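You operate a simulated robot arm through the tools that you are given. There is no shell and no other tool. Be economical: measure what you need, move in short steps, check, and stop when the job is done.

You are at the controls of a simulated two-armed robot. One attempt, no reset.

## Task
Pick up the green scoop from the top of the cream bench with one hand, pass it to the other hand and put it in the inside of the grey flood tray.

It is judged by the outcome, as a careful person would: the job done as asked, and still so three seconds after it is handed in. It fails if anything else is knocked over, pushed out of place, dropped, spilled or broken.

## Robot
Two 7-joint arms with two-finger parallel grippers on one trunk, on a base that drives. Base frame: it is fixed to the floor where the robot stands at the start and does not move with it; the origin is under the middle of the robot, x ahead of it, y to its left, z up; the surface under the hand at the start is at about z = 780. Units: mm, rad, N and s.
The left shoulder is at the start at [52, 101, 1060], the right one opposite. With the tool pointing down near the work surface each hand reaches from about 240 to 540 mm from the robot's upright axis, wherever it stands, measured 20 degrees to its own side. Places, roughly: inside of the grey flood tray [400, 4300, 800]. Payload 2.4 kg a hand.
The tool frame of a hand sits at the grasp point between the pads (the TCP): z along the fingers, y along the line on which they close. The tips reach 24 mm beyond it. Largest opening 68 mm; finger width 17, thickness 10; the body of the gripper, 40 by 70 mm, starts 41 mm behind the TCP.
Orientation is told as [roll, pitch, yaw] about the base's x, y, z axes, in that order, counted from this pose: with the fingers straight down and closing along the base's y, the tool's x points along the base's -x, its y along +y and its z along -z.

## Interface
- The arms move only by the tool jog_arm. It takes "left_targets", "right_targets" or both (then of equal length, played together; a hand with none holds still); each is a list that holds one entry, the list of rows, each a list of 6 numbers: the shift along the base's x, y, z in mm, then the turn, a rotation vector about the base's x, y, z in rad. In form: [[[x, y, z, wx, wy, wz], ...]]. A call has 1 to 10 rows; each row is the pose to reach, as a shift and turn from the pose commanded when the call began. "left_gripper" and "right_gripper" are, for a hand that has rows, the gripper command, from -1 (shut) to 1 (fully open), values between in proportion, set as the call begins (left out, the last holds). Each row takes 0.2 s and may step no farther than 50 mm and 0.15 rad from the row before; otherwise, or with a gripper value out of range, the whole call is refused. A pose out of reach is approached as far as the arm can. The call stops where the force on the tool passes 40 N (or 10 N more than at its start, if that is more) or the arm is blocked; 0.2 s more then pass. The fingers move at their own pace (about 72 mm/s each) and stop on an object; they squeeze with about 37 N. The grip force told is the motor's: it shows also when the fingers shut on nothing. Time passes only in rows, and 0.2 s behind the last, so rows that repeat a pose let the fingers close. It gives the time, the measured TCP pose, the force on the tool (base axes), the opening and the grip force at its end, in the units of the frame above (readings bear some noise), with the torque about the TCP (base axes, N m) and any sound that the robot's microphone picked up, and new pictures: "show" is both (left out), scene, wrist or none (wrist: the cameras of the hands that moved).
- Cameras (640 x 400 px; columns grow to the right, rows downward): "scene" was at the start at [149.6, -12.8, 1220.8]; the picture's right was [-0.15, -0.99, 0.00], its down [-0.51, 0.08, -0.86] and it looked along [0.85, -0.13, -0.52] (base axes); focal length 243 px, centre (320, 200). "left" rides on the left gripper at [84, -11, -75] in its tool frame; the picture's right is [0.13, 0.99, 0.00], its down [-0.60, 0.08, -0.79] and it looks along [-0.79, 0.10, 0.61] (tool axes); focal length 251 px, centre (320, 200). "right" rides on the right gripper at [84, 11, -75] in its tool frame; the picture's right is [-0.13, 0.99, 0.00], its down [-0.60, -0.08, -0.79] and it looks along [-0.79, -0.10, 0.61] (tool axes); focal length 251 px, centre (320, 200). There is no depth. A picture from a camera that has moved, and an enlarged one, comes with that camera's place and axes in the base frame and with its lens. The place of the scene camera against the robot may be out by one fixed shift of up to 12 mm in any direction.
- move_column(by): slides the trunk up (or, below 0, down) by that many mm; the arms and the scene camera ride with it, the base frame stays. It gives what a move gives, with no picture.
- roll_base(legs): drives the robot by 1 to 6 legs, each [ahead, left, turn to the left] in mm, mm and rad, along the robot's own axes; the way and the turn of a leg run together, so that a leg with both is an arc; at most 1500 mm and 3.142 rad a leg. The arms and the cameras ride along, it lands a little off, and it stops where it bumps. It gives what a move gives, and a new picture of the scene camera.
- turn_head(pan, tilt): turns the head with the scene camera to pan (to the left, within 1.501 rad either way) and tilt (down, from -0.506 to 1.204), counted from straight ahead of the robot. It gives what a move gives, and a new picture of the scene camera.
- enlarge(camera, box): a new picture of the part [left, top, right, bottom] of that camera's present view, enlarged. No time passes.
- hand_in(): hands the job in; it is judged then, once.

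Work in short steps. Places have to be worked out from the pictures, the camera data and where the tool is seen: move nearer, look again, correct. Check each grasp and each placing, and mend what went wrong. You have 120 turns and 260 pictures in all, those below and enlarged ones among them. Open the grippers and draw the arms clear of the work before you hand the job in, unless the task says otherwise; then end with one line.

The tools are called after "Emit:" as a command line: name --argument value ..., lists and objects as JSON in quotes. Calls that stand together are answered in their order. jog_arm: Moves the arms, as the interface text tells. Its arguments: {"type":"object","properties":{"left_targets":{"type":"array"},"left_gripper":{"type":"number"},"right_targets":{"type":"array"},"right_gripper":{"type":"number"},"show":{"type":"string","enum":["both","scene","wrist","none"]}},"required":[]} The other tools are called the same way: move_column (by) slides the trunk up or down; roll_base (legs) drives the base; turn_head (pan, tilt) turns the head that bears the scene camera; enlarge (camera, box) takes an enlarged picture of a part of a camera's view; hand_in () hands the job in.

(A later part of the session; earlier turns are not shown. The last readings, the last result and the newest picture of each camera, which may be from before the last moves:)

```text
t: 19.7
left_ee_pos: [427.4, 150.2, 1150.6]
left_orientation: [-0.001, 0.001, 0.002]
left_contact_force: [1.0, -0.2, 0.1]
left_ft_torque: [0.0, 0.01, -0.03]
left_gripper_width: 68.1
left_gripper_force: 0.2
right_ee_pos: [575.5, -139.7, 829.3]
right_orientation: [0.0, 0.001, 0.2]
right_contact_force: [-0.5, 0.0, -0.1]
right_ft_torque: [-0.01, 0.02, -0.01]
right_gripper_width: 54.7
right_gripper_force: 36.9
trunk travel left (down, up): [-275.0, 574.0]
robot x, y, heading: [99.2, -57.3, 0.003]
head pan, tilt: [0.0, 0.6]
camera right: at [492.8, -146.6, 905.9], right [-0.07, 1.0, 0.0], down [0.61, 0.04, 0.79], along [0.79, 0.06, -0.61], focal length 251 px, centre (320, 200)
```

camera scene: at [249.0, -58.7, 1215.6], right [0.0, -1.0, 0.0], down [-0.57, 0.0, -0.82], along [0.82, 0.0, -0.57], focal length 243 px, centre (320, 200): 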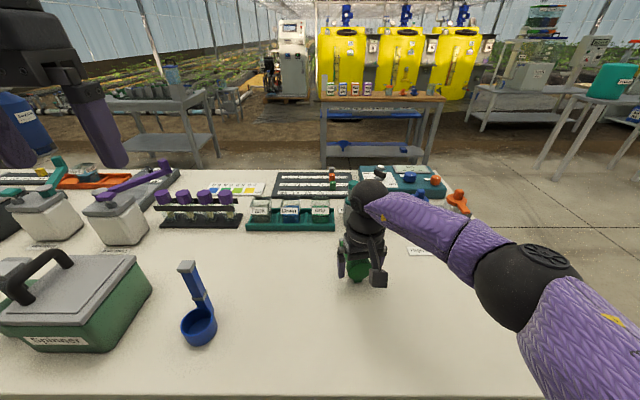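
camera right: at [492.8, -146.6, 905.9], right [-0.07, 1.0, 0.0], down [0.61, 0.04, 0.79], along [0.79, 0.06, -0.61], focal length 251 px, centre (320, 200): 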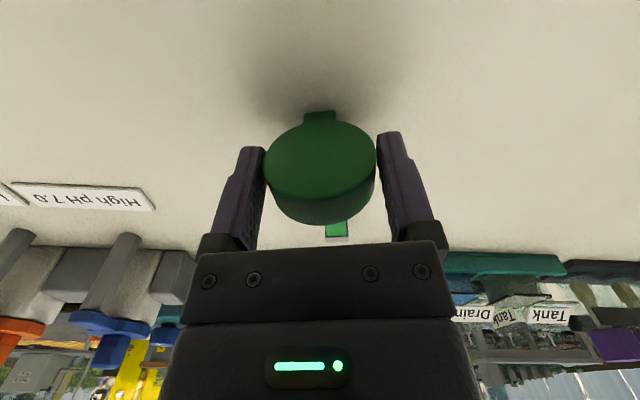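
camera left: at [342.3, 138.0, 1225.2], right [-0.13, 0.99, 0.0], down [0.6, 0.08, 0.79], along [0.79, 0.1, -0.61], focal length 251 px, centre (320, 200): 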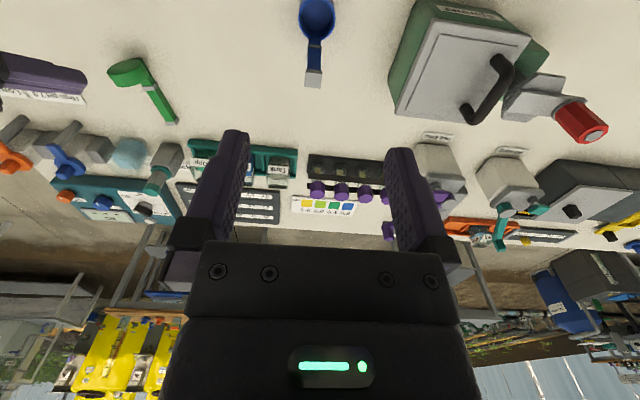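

The gripper holds the cup at 54.7 mm. I'll lift slowly.

Emit:
jog_arm --right_targets '[[[0, 0, 6, 0, 0, 0], [0, 0, 14, 0, 0, 0], [0, 0, 24, 0, 0, 0], [0, 0, 36, 0, 0, 0], [0, 0, 50, 0, 0, 0], [0, 0, 64, 0, 0, 0], [0, 0, 78, 0, 0, 0], [0, 0, 90, 0, 0, 0], [0, 0, 98, 0, 0, 0], [0, 0, 100, 0, 0, 0]]]'

```text
t: 21.9
left_ee_pos: [427.7, 150.2, 1150.4]
left_orientation: [0.0, -0.002, 0.002]
left_contact_force: [0.3, -1.1, -0.5]
left_ft_torque: [0.03, -0.02, 0.02]
left_gripper_width: 68.2
left_gripper_force: 0.1
right_ee_pos: [575.5, -141.0, 930.8]
right_orientation: [0.002, 0.001, 0.202]
right_contact_force: [-0.3, 0.4, -0.2]
right_ft_torque: [0.0, 0.01, -0.04]
right_gripper_width: 54.8
right_gripper_force: 37.1
trunk travel left (down, up): [-275.0, 574.0]
robot x, y, heading: [99.3, -60.0, 0.008]
head pan, tilt: [0.0, 0.6]
camera scene: at [249.0, -58.7, 1215.6], right [0.0, -1.0, 0.0], down [-0.57, 0.0, -0.82], along [0.82, 0.0, -0.57], focal length 243 px, centre (320, 200)
camera right: at [492.7, -146.6, 1006.3], right [-0.07, 1.0, 0.0], down [0.61, 0.04, 0.79], along [0.79, 0.06, -0.61], focal length 251 px, centre (320, 200)
```

scene: 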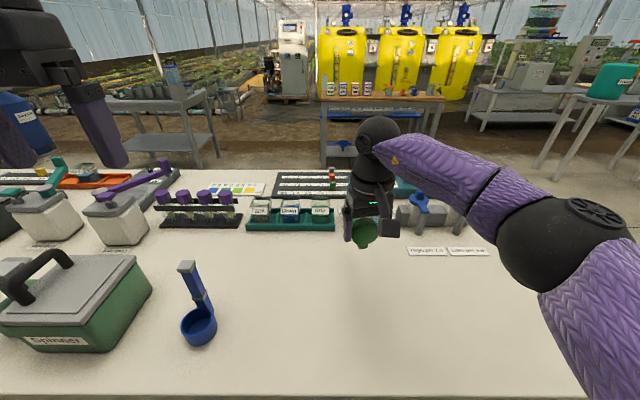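
right: 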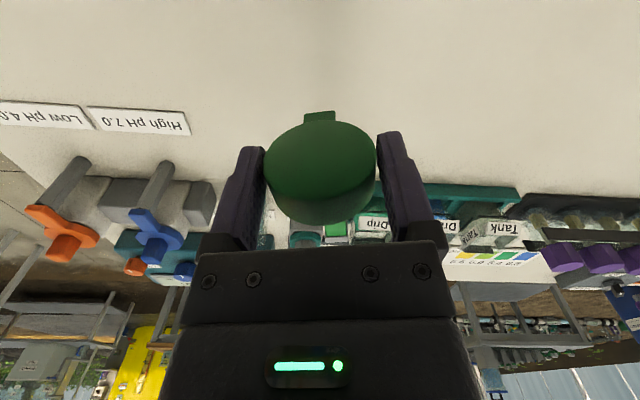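

It's steady in the grip. I'll retract slowly to a carry pose, and bring the left hand in level.

Emit:
jog_arm --right_targets '[[[-4, -1, 6, 0, 0, 0], [-12, -4, 16, 0, 0, -0.02], [-24, -8, 28, 0, 0, -0.05], [-38, -12, 42, 0, 0, -0.08], [-52, -16, 56, 0, 0, -0.11], [-66, -20, 70, 0, 0, -0.14], [-80, -24, 82, 0, 0, -0.17], [-92, -27, 92, 0, 0, -0.19], [-98, -29, 98, 0, 0, -0.2], [-100, -30, 100, 0, 0, -0.2]]]' --show "wrist"

Emit:
turn_head --pan 1.45 --tilt 0.15

Emit:
enlarge --camera "scene" --box '[240, 100, 420, 240]'

```text
t: 24.1
left_ee_pos: [427.3, 150.0, 1149.9]
left_orientation: [0.001, 0.0, 0.002]
left_contact_force: [0.5, 0.5, -0.1]
left_ft_torque: [0.01, -0.02, 0.03]
left_gripper_width: 67.9
left_gripper_force: 0.0
right_ee_pos: [476.0, -171.0, 1030.1]
right_orientation: [-0.001, 0.0, 0.002]
right_contact_force: [0.7, 0.2, -2.2]
right_ft_torque: [0.03, 0.02, 0.02]
right_gripper_width: 54.9
right_gripper_force: 37.1
trunk travel left (down, up): [-275.0, 574.0]
robot x, y, heading: [98.5, -55.7, 0.002]
head pan, tilt: [0.0, 0.6]
camera right: at [393.4, -160.0, 1106.1], right [0.13, 0.99, 0.0], down [0.6, -0.08, 0.79], along [0.79, -0.1, -0.61], focal length 251 px, centre (320, 200)
```

right: 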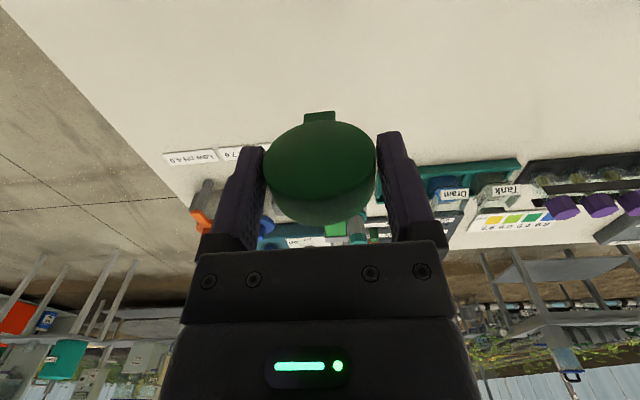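

```text
t: 25.7
left_ee_pos: [428.2, 150.3, 1150.2]
left_orientation: [0.001, 0.0, 0.002]
left_contact_force: [0.2, 0.4, 0.5]
left_ft_torque: [-0.03, -0.02, 0.0]
left_gripper_width: 67.6
left_gripper_force: 0.2
right_ee_pos: [475.4, -168.7, 1029.6]
right_orientation: [0.001, 0.001, 0.002]
right_contact_force: [-0.1, 0.1, -1.2]
right_ft_torque: [0.03, 0.01, 0.03]
right_gripper_width: 54.9
right_gripper_force: 37.1
trunk travel left (down, up): [-275.0, 574.0]
robot x, y, heading: [97.5, -59.5, 0.0]
head pan, tilt: [1.45, 0.15]
camera scene: at [171.7, 33.3, 1257.1], right [0.99, -0.12, 0.0], down [-0.02, -0.15, -0.99], along [0.12, 0.98, -0.15], focal length 243 px, centre (320, 200)
```

scene: 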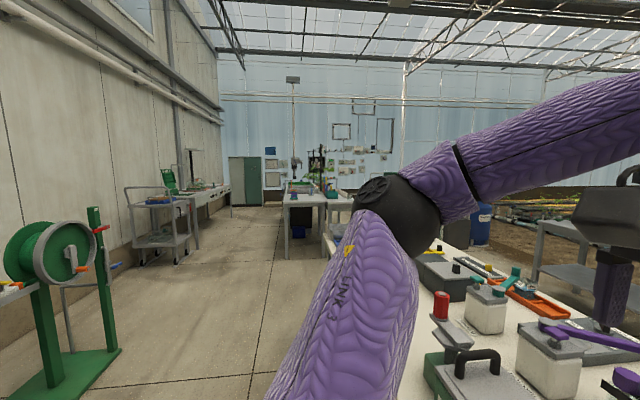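

```text
2.86 times, centred on (330, 170) of scene
camera zoom: at [171.7, 33.3, 1257.1], right [0.99, -0.12, 0.0], down [-0.02, -0.15, -0.99], along [0.12, 0.98, -0.15], focal length 694 px, centre (291, 286)
```

zoom: 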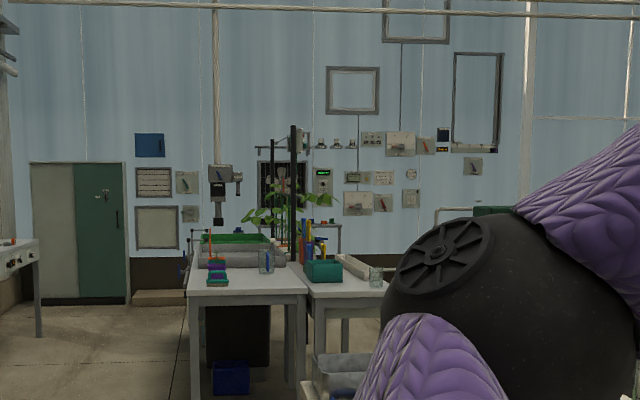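

The tray table runs away along +y: its near edge is at y≈2970, x 90–590, and the tray is around y 4300. I'll retract the hands a bit, then back away and strafe left along the aisle at x≈-380.

Emit:
jog_arm --right_targets '[[[-4, -1, 2, 0, 0, 0], [-12, -2, 8, 0, 0, 0], [-22, -4, 16, 0, 0, 0], [-34, -6, 24, 0, 0, 0], [-46, -8, 32, 0, 0, 0], [-56, -9, 38, 0, 0, 0], [-60, -10, 40, 0, 0, 0], [-60, -10, 40, 0, 0, 0]]]' --left_targets '[[[-4, 1, 2, 0, 0, 0], [-8, 2, 2, 0, 0, 0], [-12, 2, 2, 0, 0, 0], [-16, 2, 2, 0, 0, 0], [-20, 2, 2, 0, 0, 0], [-20, 2, 2, 0, 0, 0], [-20, 2, 2, 0, 0, 0], [-20, 2, 2, 0, 0, 0]]]' --show "none"

Emit:
roll_base --legs '[[-200, 0, 0]]'

```text
t: 27.5
left_ee_pos: [407.5, 153.1, 1152.8]
left_orientation: [0.002, -0.001, 0.001]
left_contact_force: [-0.1, 0.9, 0.9]
left_ft_torque: [0.01, 0.0, 0.02]
left_gripper_width: 68.0
left_gripper_force: 0.1
right_ee_pos: [415.0, -180.8, 1070.2]
right_orientation: [0.0, 0.0, 0.002]
right_contact_force: [-0.1, -0.9, 0.0]
right_ft_torque: [0.0, 0.01, 0.0]
right_gripper_width: 54.9
right_gripper_force: 36.5
trunk travel left (down, up): [-275.0, 574.0]
robot x, y, heading: [100.3, -58.9, 0.004]
head pan, tilt: [1.45, 0.15]
```

```text
t: 29.1
left_ee_pos: [208.6, 152.7, 1153.0]
left_orientation: [0.0, 0.002, 0.001]
left_contact_force: [0.9, -0.2, 1.0]
left_ft_torque: [-0.03, 0.02, -0.01]
left_gripper_width: 68.1
left_gripper_force: 0.1
right_ee_pos: [215.8, -181.1, 1068.8]
right_orientation: [0.0, 0.0, 0.003]
right_contact_force: [0.9, 0.2, -0.8]
right_ft_torque: [0.02, 0.02, 0.0]
right_gripper_width: 54.8
right_gripper_force: 37.3
trunk travel left (down, up): [-275.0, 574.0]
robot x, y, heading: [-100.8, -62.2, -0.004]
head pan, tilt: [1.45, 0.15]
camera scene: at [-27.9, 33.0, 1257.1], right [0.99, -0.12, 0.0], down [-0.02, -0.15, -0.99], along [0.12, 0.98, -0.15], focal length 243 px, centre (320, 200)
```

scene: 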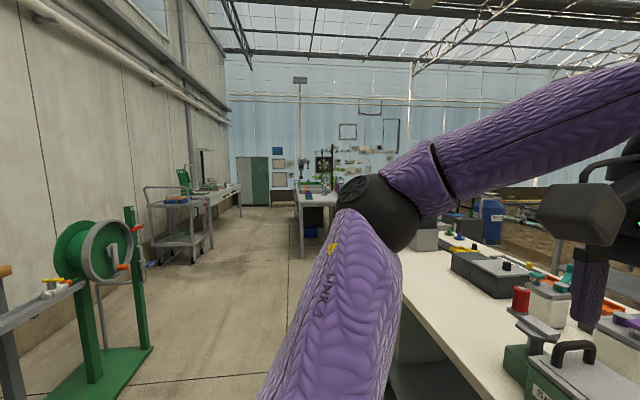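

The aisle is clear. I'll back up to x≈-350 and strafe left one leg, then check the grip.

Emit:
roll_base --legs '[[-250, 0, 0], [0, 1400, 0]]'

```text
t: 37.5
left_ee_pos: [-54.6, 1566.1, 1153.3]
left_orientation: [-0.001, 0.0, 0.017]
left_contact_force: [-0.3, -0.1, -0.7]
left_ft_torque: [0.02, 0.01, -0.03]
left_gripper_width: 68.0
left_gripper_force: 0.0
right_ee_pos: [-43.7, 1234.1, 1069.7]
right_orientation: [0.001, 0.0, 0.014]
right_contact_force: [0.8, 0.1, -1.1]
right_ft_torque: [0.01, 0.02, 0.03]
right_gripper_width: 54.7
right_gripper_force: 36.7
trunk travel left (down, up): [-275.0, 574.0]
robot x, y, heading: [-358.4, 1345.7, 0.013]
head pan, tilt: [1.45, 0.15]
camera scene: at [-290.0, 1443.8, 1257.1], right [0.99, -0.11, 0.0], down [-0.02, -0.15, -0.99], along [0.1, 0.98, -0.15], focal length 243 px, centre (320, 200)
```

scene: 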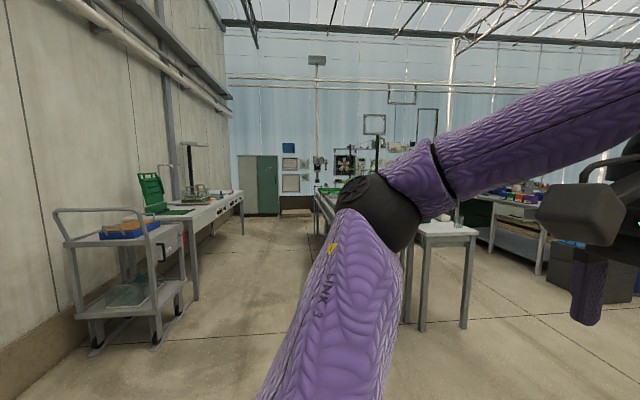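

The grip is unchanged and the corridor is clear. I'll continue left and then look at the tray table.

Emit:
roll_base --legs '[[-60, 1400, -0.013]]'

Emit:
turn_head --pan 1.0 --tilt 0.4

```text
t: 44.5
left_ee_pos: [-130.3, 2952.7, 1152.0]
left_orientation: [0.0, 0.002, 0.011]
left_contact_force: [-0.7, 1.1, -0.5]
left_ft_torque: [0.03, 0.01, 0.02]
left_gripper_width: 68.0
left_gripper_force: 0.2
right_ee_pos: [-118.4, 2619.3, 1068.6]
right_orientation: [0.001, 0.0, 0.007]
right_contact_force: [0.2, 0.9, -0.6]
right_ft_torque: [0.01, 0.03, -0.03]
right_gripper_width: 55.0
right_gripper_force: 37.2
trunk travel left (down, up): [-275.0, 574.0]
robot x, y, heading: [-438.0, 2737.7, 0.012]
head pan, tilt: [1.45, 0.15]
camera scene: at [-365.2, 2831.7, 1257.1], right [0.99, -0.11, 0.0], down [-0.02, -0.15, -0.99], along [0.11, 0.98, -0.15], focal length 243 px, centre (320, 200)
```

scene: 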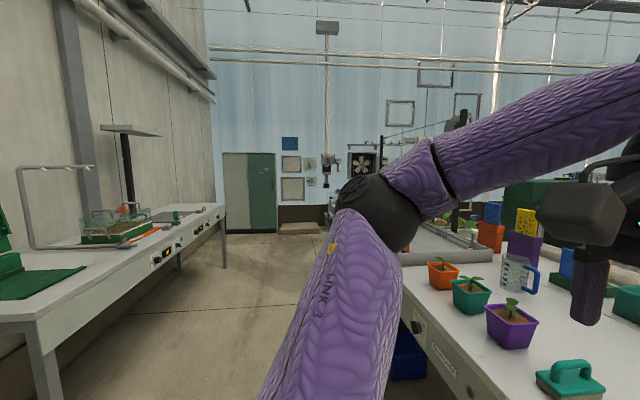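

```text
t: 45.4
left_ee_pos: [-129.7, 2953.5, 1153.3]
left_orientation: [0.001, 0.001, 0.008]
left_contact_force: [-0.6, 0.4, 0.2]
left_ft_torque: [-0.02, 0.02, 0.0]
left_gripper_width: 68.1
left_gripper_force: 0.0
right_ee_pos: [-119.9, 2619.0, 1068.6]
right_orientation: [0.0, 0.0, 0.01]
right_contact_force: [0.3, 0.9, -1.6]
right_ft_torque: [0.03, 0.0, -0.01]
right_gripper_width: 54.8
right_gripper_force: 37.3
trunk travel left (down, up): [-275.0, 574.0]
robot x, y, heading: [-434.9, 2738.6, 0.01]
head pan, tilt: [1.0, 0.4]
camera scene: at [-326.2, 2818.0, 1233.9], right [0.85, -0.53, 0.0], down [-0.21, -0.33, -0.92], along [0.49, 0.78, -0.39], focal length 243 px, centre (320, 200)
```

scene: 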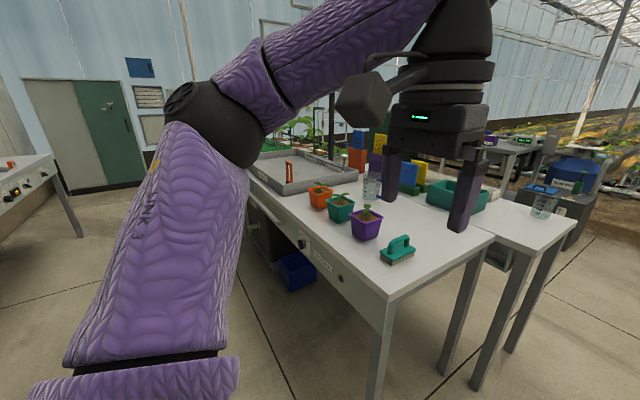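

The grey flood tray is on the aisle side of this table (edge x≈100). I'll strafe on to y≈4280 and look at it.

Emit:
roll_base --legs '[[0, 1500, -0.012]]'

Emit:
turn_head --pan 0.0 --tilt 0.5

```text
t: 52.8
left_ee_pos: [-125.8, 4452.8, 1152.6]
left_orientation: [-0.001, 0.003, -0.008]
left_contact_force: [0.3, 0.3, 1.0]
left_ft_torque: [-0.01, -0.01, -0.01]
left_gripper_width: 68.0
left_gripper_force: 0.0
right_ee_pos: [-122.1, 4120.9, 1069.9]
right_orientation: [0.0, 0.0, -0.008]
right_contact_force: [-0.5, 0.4, 0.0]
right_ft_torque: [-0.01, 0.01, -0.01]
right_gripper_width: 55.0
right_gripper_force: 37.2
trunk travel left (down, up): [-275.0, 574.0]
robot x, y, heading: [-439.4, 4244.6, -0.008]
head pan, tilt: [1.0, 0.4]
camera scene: at [-324.4, 4322.7, 1233.8], right [0.84, -0.55, 0.0], down [-0.21, -0.33, -0.92], along [0.5, 0.77, -0.39], focal length 243 px, centre (320, 200)
```

scene: 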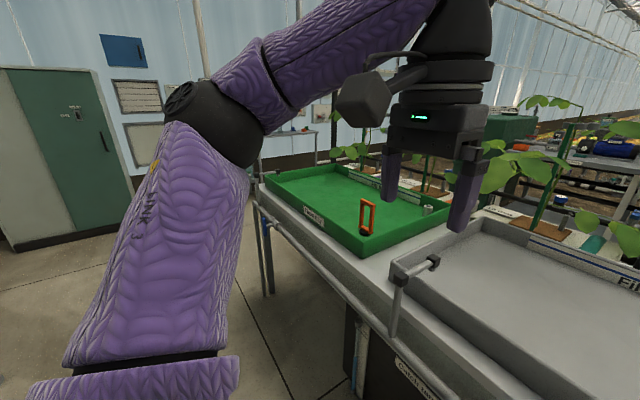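

```text
t: 54.1
left_ee_pos: [-125.6, 4453.7, 1152.7]
left_orientation: [0.0, 0.002, -0.009]
left_contact_force: [0.1, 0.0, 0.0]
left_ft_torque: [0.0, 0.0, -0.01]
left_gripper_width: 68.2
left_gripper_force: 0.0
right_ee_pos: [-121.4, 4120.8, 1069.6]
right_orientation: [0.001, -0.001, -0.009]
right_contact_force: [0.5, 0.0, -1.0]
right_ft_torque: [0.01, 0.02, 0.01]
right_gripper_width: 55.0
right_gripper_force: 37.0
trunk travel left (down, up): [-275.0, 574.0]
robot x, y, heading: [-435.9, 4246.5, -0.007]
head pan, tilt: [0.0, 0.499]
camera scene: at [-284.2, 4244.4, 1224.7], right [-0.01, -1.0, 0.0], down [-0.48, 0.0, -0.88], along [0.88, -0.01, -0.48], focal length 243 px, centre (320, 200)
```

scene: 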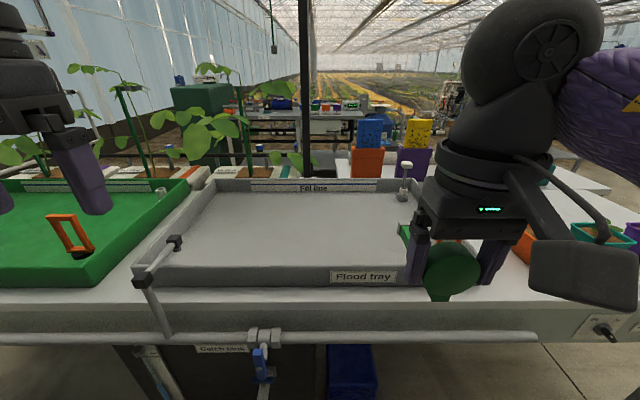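

The flood tray is straight ahead: interior x≈175–580, y≈4020–4600, floor z≈790, rim z≈845. A pipe rail runs along the table front, so I'll advance only 200.

Emit:
roll_base --legs '[[140, 0, 0.007]]'

Emit:
turn_head --pan 0.0 --tilt 1.2

```text
t: 55.4
left_ee_pos: [11.9, 4455.5, 1152.0]
left_orientation: [0.001, 0.003, -0.002]
left_contact_force: [0.1, 0.6, 0.5]
left_ft_torque: [0.0, 0.03, 0.02]
left_gripper_width: 68.2
left_gripper_force: 0.0
right_ee_pos: [19.9, 4121.6, 1069.4]
right_orientation: [0.001, 0.002, -0.002]
right_contact_force: [-0.7, 0.6, -1.4]
right_ft_torque: [-0.02, 0.04, 0.0]
right_gripper_width: 54.6
right_gripper_force: 36.8
trunk travel left (down, up): [-275.0, 574.0]
robot x, y, heading: [-295.5, 4248.6, -0.001]
head pan, tilt: [0.0, 0.499]
camera scene: at [-144.0, 4244.6, 1224.6], right [0.0, -1.0, 0.0], down [-0.48, 0.0, -0.88], along [0.88, 0.0, -0.48], focal length 243 px, centre (320, 200)
```

scene: 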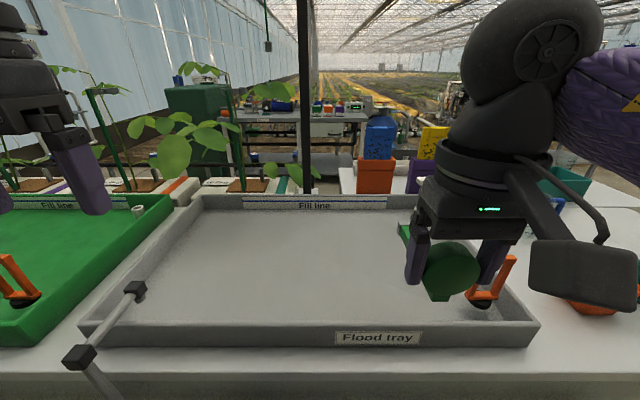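

```text
t: 56.5
left_ee_pos: [12.8, 4455.6, 1152.6]
left_orientation: [-0.001, 0.003, -0.001]
left_contact_force: [0.6, -0.4, -0.7]
left_ft_torque: [-0.05, 0.02, 0.0]
left_gripper_width: 67.9
left_gripper_force: 0.0
right_ee_pos: [20.0, 4121.0, 1069.7]
right_orientation: [-0.001, 0.0, -0.002]
right_contact_force: [0.2, 0.5, -0.6]
right_ft_torque: [-0.02, 0.03, -0.04]
right_gripper_width: 54.6
right_gripper_force: 36.4
trunk travel left (down, up): [-275.0, 574.0]
robot x, y, heading: [-295.0, 4243.9, -0.002]
head pan, tilt: [0.0, 1.201]
camera scene: at [-179.4, 4244.7, 1171.0], right [0.0, -1.0, 0.0], down [-0.93, 0.0, -0.36], along [0.36, 0.0, -0.93], focal length 243 px, centre (320, 200)
```

scene: 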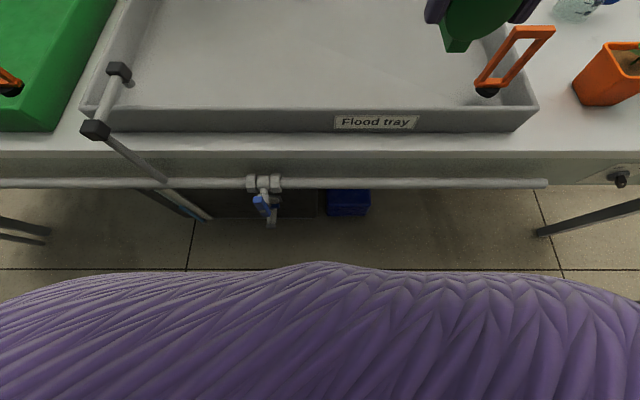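

The tray front wall is at x≈113 with its rim at about 840, and the valve under the edge leaves a little room. I'll move 45 ahead, then bring the right hand over the tray slowly, rolled +0.785 so the handle lies forward with its left side exposed.

Emit:
roll_base --legs '[[45, 0, 0.001]]'

Emit:
jog_arm --right_targets '[[[6, 4, -3, 0.05, 0, 0], [16, 12, -10, 0.13, 0, 0], [30, 23, -19, 0.23, 0, 0], [45, 35, -30, 0.33, 0, 0], [60, 48, -42, 0.43, 0, 0], [75, 61, -53, 0.53, 0, 0], [89, 74, -63, 0.62, 0, 0], [101, 85, -72, 0.7, 0, 0], [108, 92, -78, 0.76, 0, 0], [110, 94, -80, 0.785, 0, 0]]]' --show "wrist"

Emit:
turn_head --pan 0.0 --tilt 0.6

```text
t: 57.4
left_ee_pos: [57.4, 4455.2, 1151.9]
left_orientation: [0.001, 0.002, 0.0]
left_contact_force: [1.1, -1.0, 0.0]
left_ft_torque: [0.01, 0.04, -0.04]
left_gripper_width: 67.9
left_gripper_force: 0.1
right_ee_pos: [64.7, 4122.9, 1069.5]
right_orientation: [0.0, 0.003, -0.003]
right_contact_force: [0.1, 0.0, -1.1]
right_ft_torque: [-0.02, 0.02, -0.01]
right_gripper_width: 54.9
right_gripper_force: 36.2
trunk travel left (down, up): [-275.0, 574.0]
robot x, y, heading: [-249.5, 4246.3, -0.002]
head pan, tilt: [0.0, 1.201]
camera scene: at [-133.8, 4244.7, 1170.9], right [0.0, -1.0, 0.0], down [-0.93, 0.0, -0.36], along [0.36, 0.0, -0.93], focal length 243 px, centre (320, 200)
```

scene: 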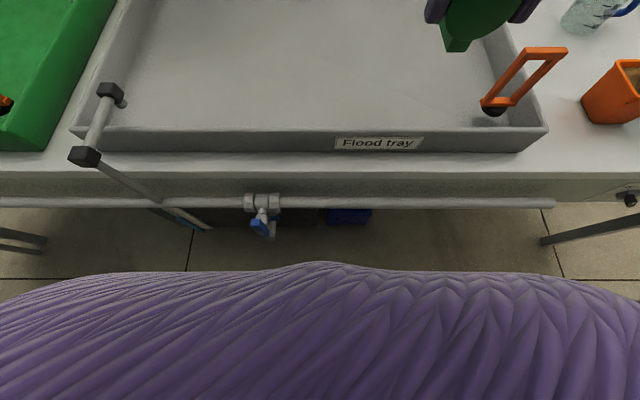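

```text
t: 59.6
left_ee_pos: [58.4, 4455.3, 1152.9]
left_orientation: [0.0, 0.001, 0.0]
left_contact_force: [-0.2, -0.3, -0.1]
left_ft_torque: [-0.05, 0.0, 0.02]
left_gripper_width: 67.7
left_gripper_force: 0.0
right_ee_pos: [174.9, 4216.7, 988.0]
right_orientation: [0.786, 0.001, 0.001]
right_contact_force: [-0.2, 0.3, -0.7]
right_ft_torque: [0.02, 0.01, 0.01]
right_gripper_width: 54.6
right_gripper_force: 37.0
trunk travel left (down, up): [-275.0, 574.0]
robot x, y, heading: [-248.7, 4247.9, -0.003]
head pan, tilt: [0.0, 1.201]
camera right: at [92.2, 4171.0, 1051.4], right [0.13, 0.7, 0.7], down [0.6, -0.62, 0.5], along [0.79, 0.36, -0.5], focal length 251 px, centre (320, 200)
```

right: 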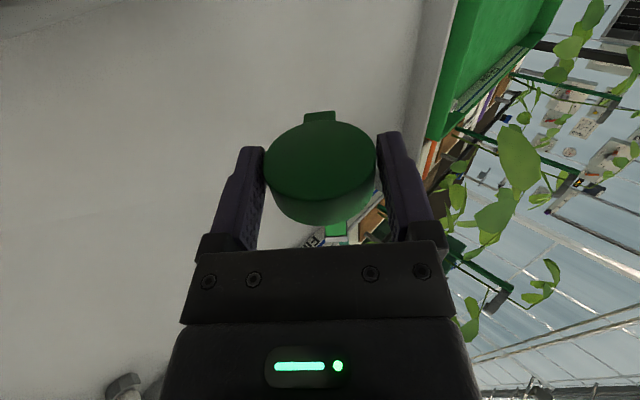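

```text
t: 60.6
left_ee_pos: [57.2, 4454.4, 1152.2]
left_orientation: [0.0, 0.002, 0.001]
left_contact_force: [-0.7, 0.0, 0.2]
left_ft_torque: [-0.04, 0.0, -0.03]
left_gripper_width: 68.4
left_gripper_force: 0.0
right_ee_pos: [174.5, 4216.5, 989.3]
right_orientation: [0.786, 0.002, 0.0]
right_contact_force: [-0.9, -0.6, -0.2]
right_ft_torque: [-0.03, 0.05, -0.05]
right_gripper_width: 54.8
right_gripper_force: 37.0
trunk travel left (down, up): [-275.0, 574.0]
robot x, y, heading: [-251.7, 4243.9, -0.001]
head pan, tilt: [0.0, 0.6]
camera scene: at [-101.8, 4244.7, 1215.5], right [0.0, -1.0, 0.0], down [-0.57, 0.0, -0.82], along [0.82, 0.0, -0.57], focal length 243 px, centre (320, 200)
```

scene: 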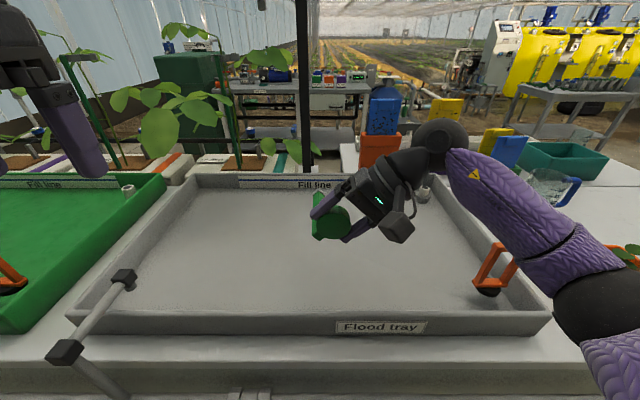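

The scoop is over the tray with its handle pointing forward. By geometry the handle grip point is about (234, 4243, 962). I'll bring the left hand, rolled -0.785, to a standoff 120 mm back along its approach.

Emit:
jog_arm --left_targets '[[[22, -10, -10, -0.1, 0, 0], [44, -24, -20, -0.2, 0, 0], [66, -40, -32, -0.3, 0, 0], [88, -56, -46, -0.4, 0, 0], [110, -74, -60, -0.5, 0, 0], [132, -92, -75, -0.6, 0, 0], [155, -110, -90, -0.7, 0, 0], [177, -127, -104, -0.785, 0, 0], [177, -127, -104, -0.785, 0, 0]]]' --left_gripper 1

Emit:
enlarge --camera "scene" --box '[220, 100, 460, 260]'

```text
t: 62.6
left_ee_pos: [234.0, 4328.7, 1046.8]
left_orientation: [-0.784, 0.002, -0.002]
left_contact_force: [-0.9, -0.2, -0.3]
left_ft_torque: [0.01, -0.01, -0.01]
left_gripper_width: 68.1
left_gripper_force: 0.0
right_ee_pos: [174.7, 4216.8, 989.9]
right_orientation: [0.786, 0.001, 0.002]
right_contact_force: [-0.5, 1.0, -0.8]
right_ft_torque: [0.0, 0.05, 0.02]
right_gripper_width: 54.6
right_gripper_force: 37.1
trunk travel left (down, up): [-275.0, 574.0]
robot x, y, heading: [-250.3, 4244.8, -0.01]
head pan, tilt: [0.0, 0.6]
camera scene: at [-101.6, 4244.6, 1215.6], right [0.0, -1.0, 0.0], down [-0.57, 0.0, -0.82], along [0.82, 0.0, -0.57], focal length 243 px, centre (320, 200)
camera left: at [148.9, 4372.2, 1108.3], right [-0.13, 0.7, -0.7], down [0.61, 0.62, 0.5], along [0.79, -0.36, -0.5], focal length 251 px, centre (320, 200)
```

scene: 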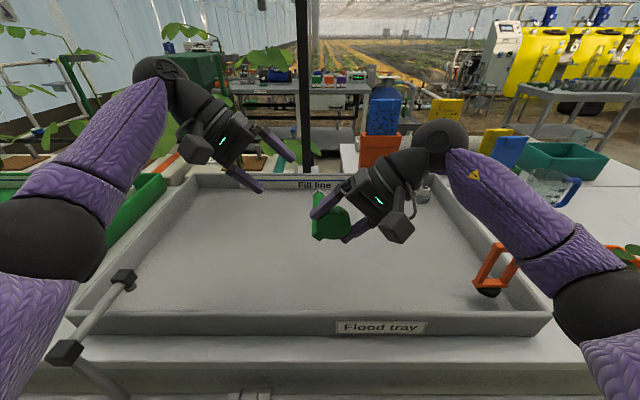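
left: 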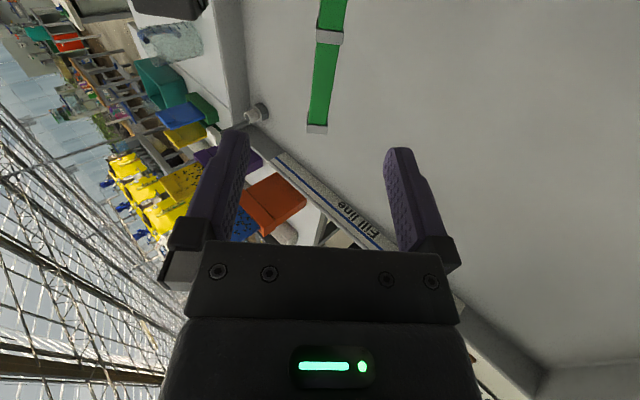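

```text
2.50 times, centred on (340, 180) of scene
camera zoom: at [-101.6, 4244.6, 1215.6], right [0.0, -1.0, 0.0], down [-0.57, 0.0, -0.82], along [0.82, 0.0, -0.57], focal length 607 px, centre (270, 250)
```

zoom: 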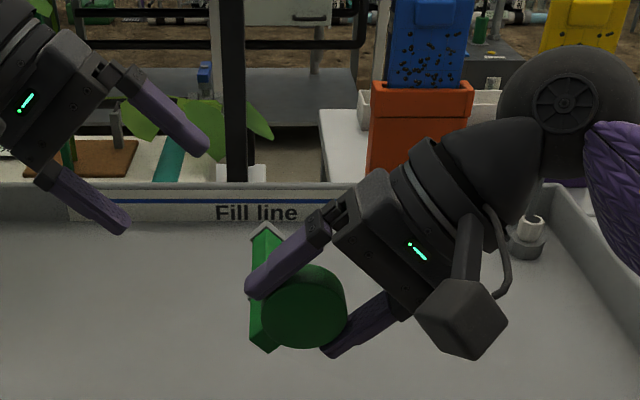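

The left camera confirms the handle runs along x at about (y 4245, z 963), aligned with the left hand. I'll approach 90 mm and check.

Emit:
jog_arm --left_targets '[[[0, -16, -16, 0, 0, 0], [0, -32, -32, 0, 0, 0], [0, -48, -48, 0, 0, 0], [0, -60, -60, 0, 0, 0], [0, -60, -60, 0, 0, 0]]]'

Emit:
enlarge --camera "scene" --box '[220, 100, 460, 260]'

```text
t: 63.8
left_ee_pos: [235.1, 4269.1, 989.5]
left_orientation: [-0.785, -0.002, 0.0]
left_contact_force: [0.4, -0.4, -0.4]
left_ft_torque: [-0.02, 0.0, -0.01]
left_gripper_width: 68.1
left_gripper_force: 0.1
right_ee_pos: [174.7, 4216.5, 989.5]
right_orientation: [0.785, 0.002, -0.002]
right_contact_force: [0.7, 0.4, -0.6]
right_ft_torque: [-0.01, 0.0, 0.0]
right_gripper_width: 54.9
right_gripper_force: 37.2
trunk travel left (down, up): [-275.0, 574.0]
robot x, y, heading: [-258.0, 4244.7, -0.004]
head pan, tilt: [0.0, 0.6]
camera scene: at [-101.6, 4244.6, 1215.6], right [0.0, -1.0, 0.0], down [-0.57, 0.0, -0.82], along [0.82, 0.0, -0.57], focal length 243 px, centre (320, 200)
camera left: at [148.6, 4312.4, 1048.8], right [-0.13, 0.7, -0.7], down [0.6, 0.62, 0.51], along [0.79, -0.36, -0.5], focal length 251 px, centre (320, 200)
```

scene: 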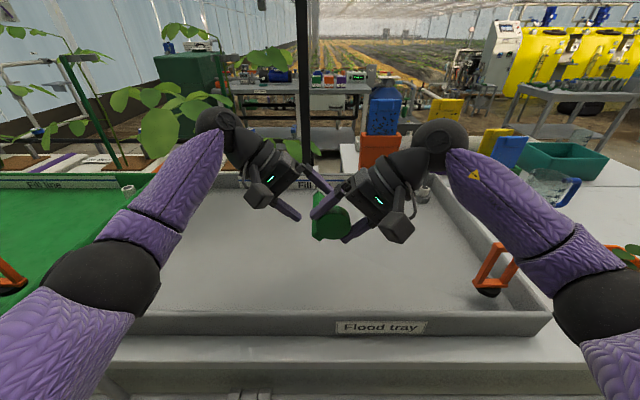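
left: 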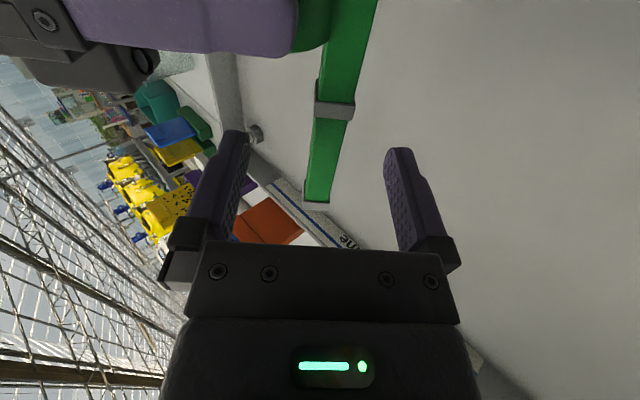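

```text
2.50 times, centred on (340, 180) of scene
camera zoom: at [-101.6, 4244.6, 1215.6], right [0.0, -1.0, 0.0], down [-0.57, 0.0, -0.82], along [0.82, 0.0, -0.57], focal length 607 px, centre (270, 250)
```

zoom: 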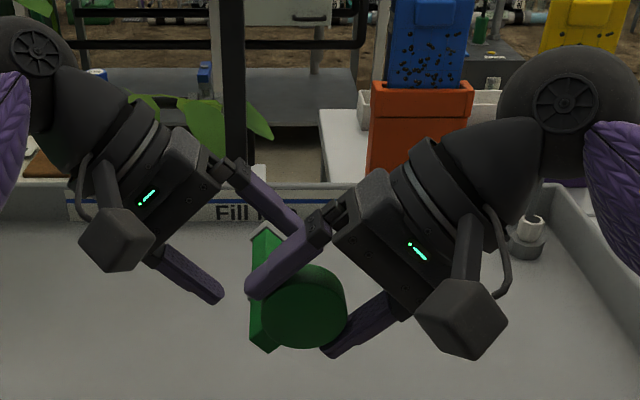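

The handle is about 3 mm to one side of the left tool axis. I'll correct that and go in to the grip point.

Emit:
jog_arm --left_targets '[[[0, -6, -10, 0, 0, 0], [0, -14, -19, 0, 0, 0], [0, -20, -25, 0, 0, 0], [0, -24, -29, 0, 0, 0], [0, -24, -29, 0, 0, 0]]]'

Emit:
enlarge --camera "scene" --box '[240, 120, 420, 240]'

```text
t: 65.0
left_ee_pos: [234.6, 4245.0, 959.3]
left_orientation: [-0.786, 0.001, -0.001]
left_contact_force: [0.0, 0.4, -0.2]
left_ft_torque: [-0.01, 0.03, 0.0]
left_gripper_width: 68.0
left_gripper_force: 0.0
right_ee_pos: [174.3, 4216.4, 990.1]
right_orientation: [0.785, 0.002, -0.001]
right_contact_force: [-0.5, 0.2, -1.0]
right_ft_torque: [0.0, 0.04, -0.04]
right_gripper_width: 55.0
right_gripper_force: 36.6
trunk travel left (down, up): [-275.0, 574.0]
robot x, y, heading: [-251.8, 4245.7, -0.0]
head pan, tilt: [0.0, 0.6]
camera scene: at [-101.6, 4244.6, 1215.6], right [0.0, -1.0, 0.0], down [-0.57, 0.0, -0.82], along [0.82, 0.0, -0.57], focal length 243 px, centre (320, 200)
camera left: at [148.7, 4288.2, 1019.4], right [-0.13, 0.7, -0.7], down [0.6, 0.62, 0.5], along [0.79, -0.36, -0.5], focal length 251 px, centre (320, 200)
```

scene: 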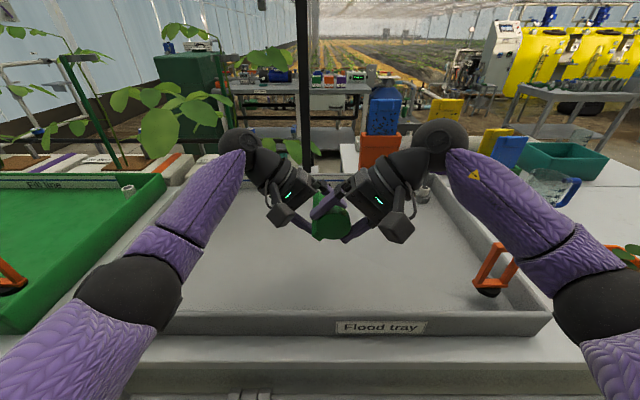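
left: 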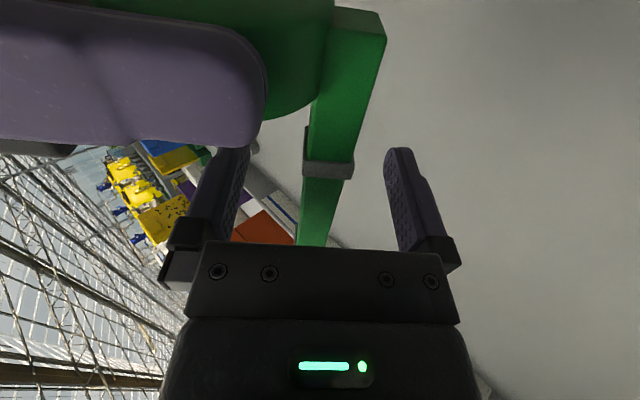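

```text
3.33 times, centred on (330, 180) of scene
camera zoom: at [-101.6, 4244.6, 1215.6], right [0.0, -1.0, 0.0], down [-0.57, 0.0, -0.82], along [0.82, 0.0, -0.57], focal length 810 px, centre (287, 267)
```

zoom: 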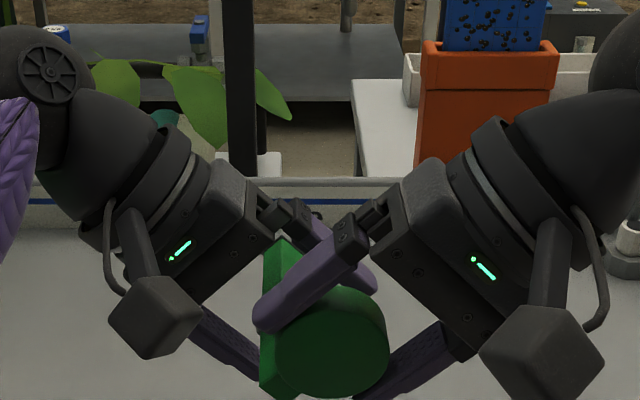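

The handle lies between the left fingers, just past the ring. I'll close the left gripper while the right still holds.

Emit:
jog_arm --left_targets '[[[0, 0, 0, 0, 0, 0], [0, 0, 0, 0, 0, 0], [0, 0, 0, 0, 0, 0], [0, 0, 0, 0, 0, 0]]]' --left_gripper -1 --show "wrist"

```text
t: 66.0
left_ee_pos: [234.8, 4244.0, 958.7]
left_orientation: [-0.784, 0.001, -0.001]
left_contact_force: [0.7, 2.6, -1.8]
left_ft_torque: [0.06, -0.06, 0.12]
left_gripper_width: 15.2
left_gripper_force: 34.8
right_ee_pos: [173.5, 4216.0, 989.1]
right_orientation: [0.785, 0.002, -0.001]
right_contact_force: [-0.7, -1.4, 1.9]
right_ft_torque: [-0.04, -0.1, -0.18]
right_gripper_width: 54.9
right_gripper_force: 37.1
trunk travel left (down, up): [-275.0, 574.0]
robot x, y, heading: [-246.5, 4246.9, -0.005]
head pan, tilt: [0.0, 0.6]
camera left: at [148.7, 4288.4, 1019.4], right [-0.13, 0.7, -0.7], down [0.6, 0.62, 0.51], along [0.79, -0.36, -0.5], focal length 251 px, centre (320, 200)
```

left: 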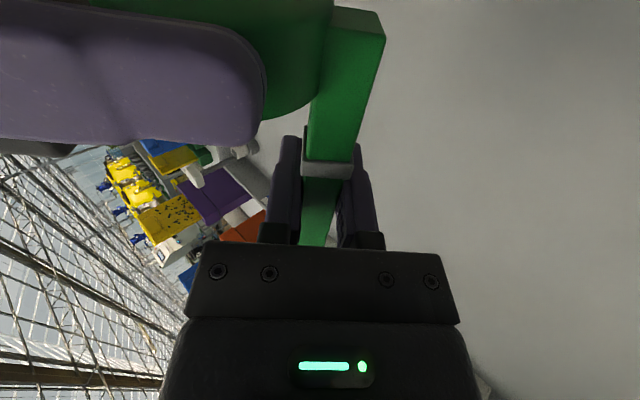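

The left grips the handle at 15.2 mm with low side forces. I'll open the right gripper and see whether the scoop stays put.

Emit:
jog_arm --right_targets '[[[0, 0, 0, 0, 0, 0], [0, 0, 0, 0, 0, 0], [0, 0, 0, 0, 0, 0]]]' --right_gripper 1 --show "both"

Emit:
enlarge --camera "left" --box '[200, 0, 440, 260]'

```text
t: 66.8
left_ee_pos: [233.0, 4243.4, 959.8]
left_orientation: [-0.785, -0.001, -0.003]
left_contact_force: [-0.6, 0.7, -0.7]
left_ft_torque: [0.03, 0.0, 0.0]
left_gripper_width: 15.1
left_gripper_force: 34.6
right_ee_pos: [174.1, 4215.6, 990.2]
right_orientation: [0.785, 0.002, 0.0]
right_contact_force: [-0.2, 0.6, -0.2]
right_ft_torque: [0.02, 0.01, 0.01]
right_gripper_width: 68.1
right_gripper_force: 0.1
trunk travel left (down, up): [-275.0, 574.0]
robot x, y, heading: [-252.1, 4248.6, -0.003]
head pan, tilt: [0.0, 0.6]
camera scene: at [-101.6, 4244.6, 1215.6], right [0.0, -1.0, 0.0], down [-0.57, 0.0, -0.82], along [0.82, 0.0, -0.57], focal length 243 px, centre (320, 200)
camera right: at [92.1, 4171.0, 1051.5], right [0.13, 0.7, 0.7], down [0.6, -0.62, 0.5], along [0.79, 0.36, -0.5], focal length 251 px, centre (320, 200)
```

scene: 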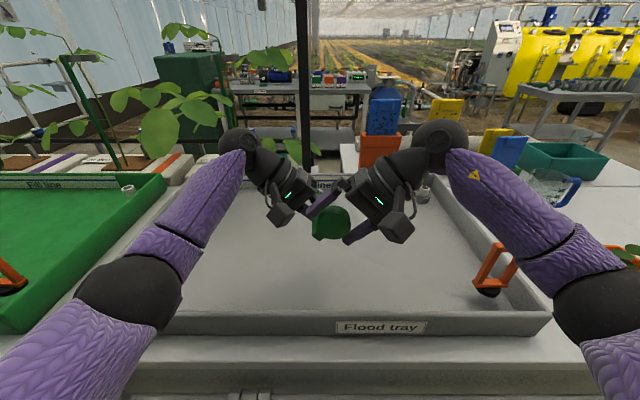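
right: 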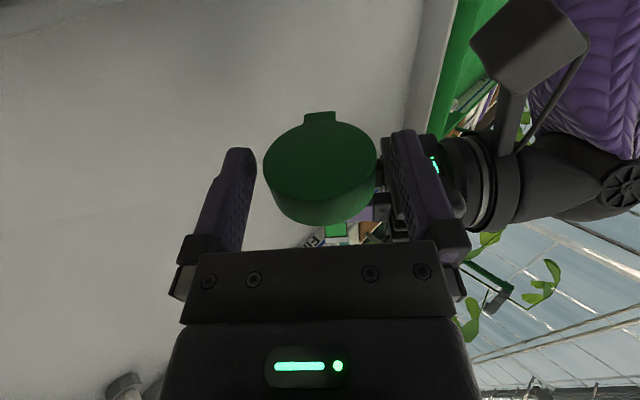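

```text
1.54 times, centred on (320, 130) of left
camera zoom: at [148.7, 4288.3, 1019.6], right [-0.13, 0.7, -0.7], down [0.6, 0.62, 0.51], along [0.79, -0.36, -0.5], focal length 387 px, centre (320, 308)
```

zoom: 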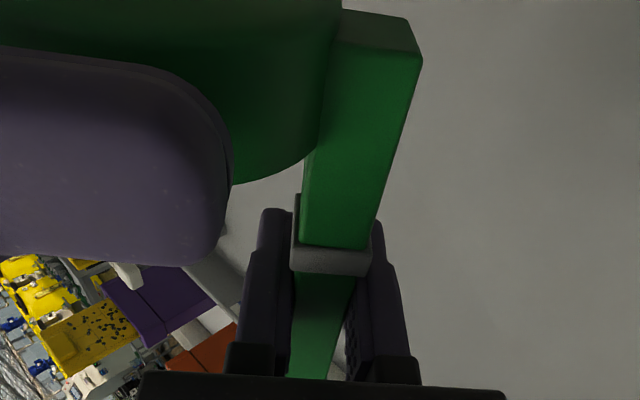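

The scoop stays with the left hand. I'll withdraw the right hand straight back along its fingers.

Emit:
jog_arm --right_targets '[[[0, -8, 8, 0, 0, 0], [0, -20, 20, 0, 0, 0], [0, -35, 35, 0, 0, 0], [0, -55, 55, 0, 0, 0], [0, -80, 80, 0, 0, 0], [-20, -110, 100, 0, 0, 0], [-50, -135, 115, 0, 0, 0], [-50, -135, 115, 0, 0, 0]]]' --show "scene"

Emit:
enlarge --camera "scene" --box '[220, 120, 400, 250]'

```text
t: 68.6
left_ee_pos: [234.2, 4243.8, 959.3]
left_orientation: [-0.785, -0.001, -0.001]
left_contact_force: [-0.1, 0.0, 0.1]
left_ft_torque: [0.01, -0.01, -0.02]
left_gripper_width: 15.6
left_gripper_force: 34.6
right_ee_pos: [123.7, 4081.2, 1104.4]
right_orientation: [0.785, 0.001, 0.0]
right_contact_force: [0.1, 0.0, -0.1]
right_ft_torque: [-0.04, -0.01, -0.02]
right_gripper_width: 67.9
right_gripper_force: 0.1
trunk travel left (down, up): [-275.0, 574.0]
robot x, y, heading: [-248.8, 4243.9, 0.001]
head pan, tilt: [0.0, 0.6]
camera scene: at [-101.8, 4244.5, 1215.6], right [0.0, -1.0, 0.0], down [-0.57, 0.0, -0.82], along [0.82, 0.0, -0.57], focal length 243 px, centre (320, 200)
```

scene: 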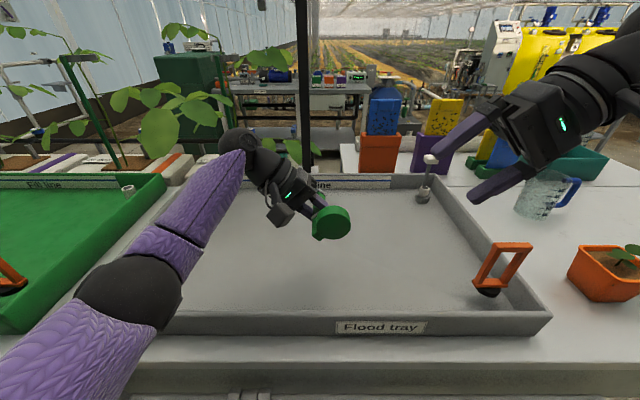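

```text
3.08 times, centred on (310, 185) of scene
camera zoom: at [-101.8, 4244.5, 1215.6], right [0.0, -1.0, 0.0], down [-0.57, 0.0, -0.82], along [0.82, 0.0, -0.57], focal length 748 px, centre (351, 246)
```

zoom: 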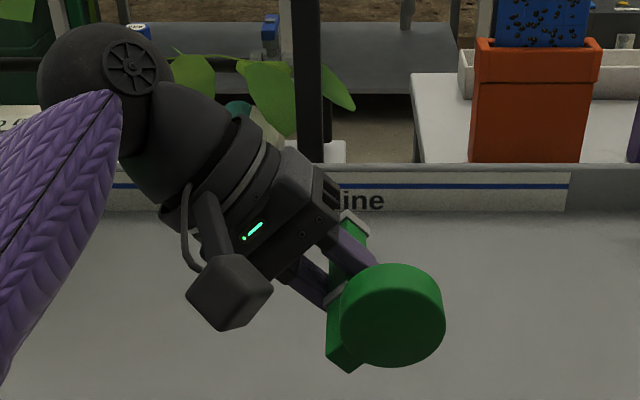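

Handover succeeded. I'll slowly roll the left hand back to fingers-down while moving to (255, 4330, 930) over the tray interior, and take the right hand further out.

Emit:
jog_arm --left_targets '[[[1, 3, 0, 0.04, 0, 0], [3, 10, -2, 0.11, 0, 0], [5, 20, -5, 0.2, 0, 0], [8, 31, -9, 0.3, 0, 0], [11, 43, -13, 0.4, 0, 0], [14, 55, -17, 0.5, 0, 0], [17, 66, -21, 0.6, 0, 0], [19, 76, -25, 0.68, 0, 0], [21, 83, -28, 0.75, 0, 0], [21, 86, -29, 0.785, 0, 0]]]' --show "both"

Emit:
enlarge --camera "scene" --box '[180, 130, 340, 260]'

```text
t: 70.8
left_ee_pos: [256.0, 4330.9, 929.6]
left_orientation: [0.001, 0.001, 0.001]
left_contact_force: [-0.1, 0.6, -0.3]
left_ft_torque: [-0.02, 0.0, -0.02]
left_gripper_width: 15.2
left_gripper_force: 34.5
right_ee_pos: [125.2, 4082.0, 1103.1]
right_orientation: [0.785, 0.002, -0.002]
right_contact_force: [0.2, 0.3, 0.2]
right_ft_torque: [-0.03, -0.01, 0.0]
right_gripper_width: 68.0
right_gripper_force: 0.1
trunk travel left (down, up): [-275.0, 574.0]
robot x, y, heading: [-251.3, 4246.0, -0.0]
head pan, tilt: [0.0, 0.6]
camera scene: at [-101.7, 4244.5, 1215.6], right [0.0, -1.0, 0.0], down [-0.57, 0.0, -0.82], along [0.82, 0.0, -0.57], focal length 243 px, centre (320, 200)
camera left: at [170.0, 4318.2, 1005.0], right [-0.13, 0.99, 0.0], down [0.6, 0.08, 0.79], along [0.79, 0.1, -0.61], focal length 251 px, centre (320, 200)
```

scene: 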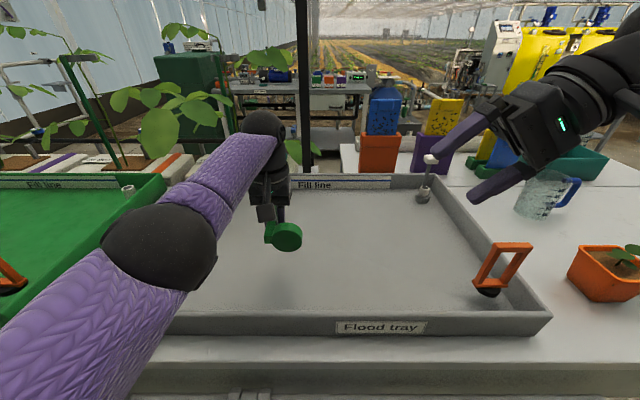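
left: 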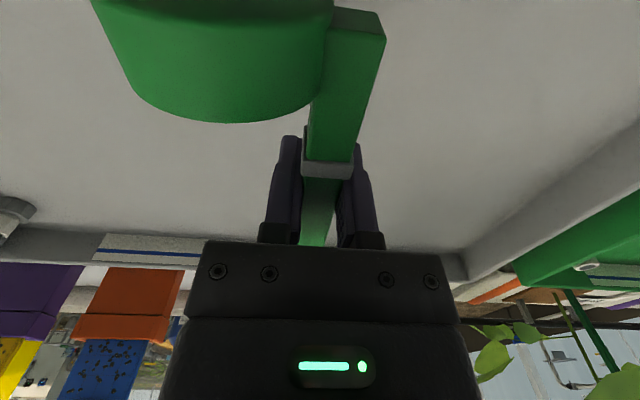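

```text
3.08 times, centred on (260, 195) of scene
camera zoom: at [-101.7, 4244.5, 1215.6], right [0.0, -1.0, 0.0], down [-0.57, 0.0, -0.82], along [0.82, 0.0, -0.57], focal length 748 px, centre (505, 215)
```

zoom: 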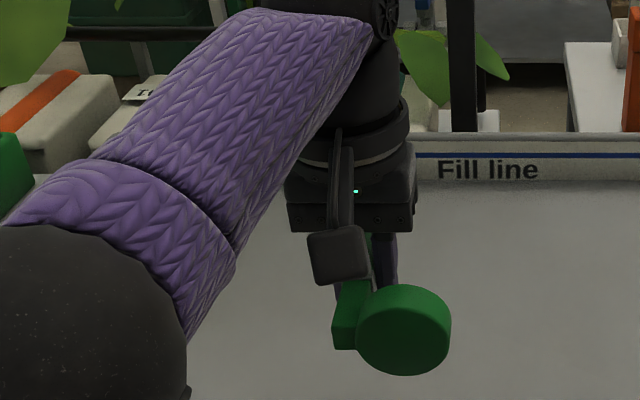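

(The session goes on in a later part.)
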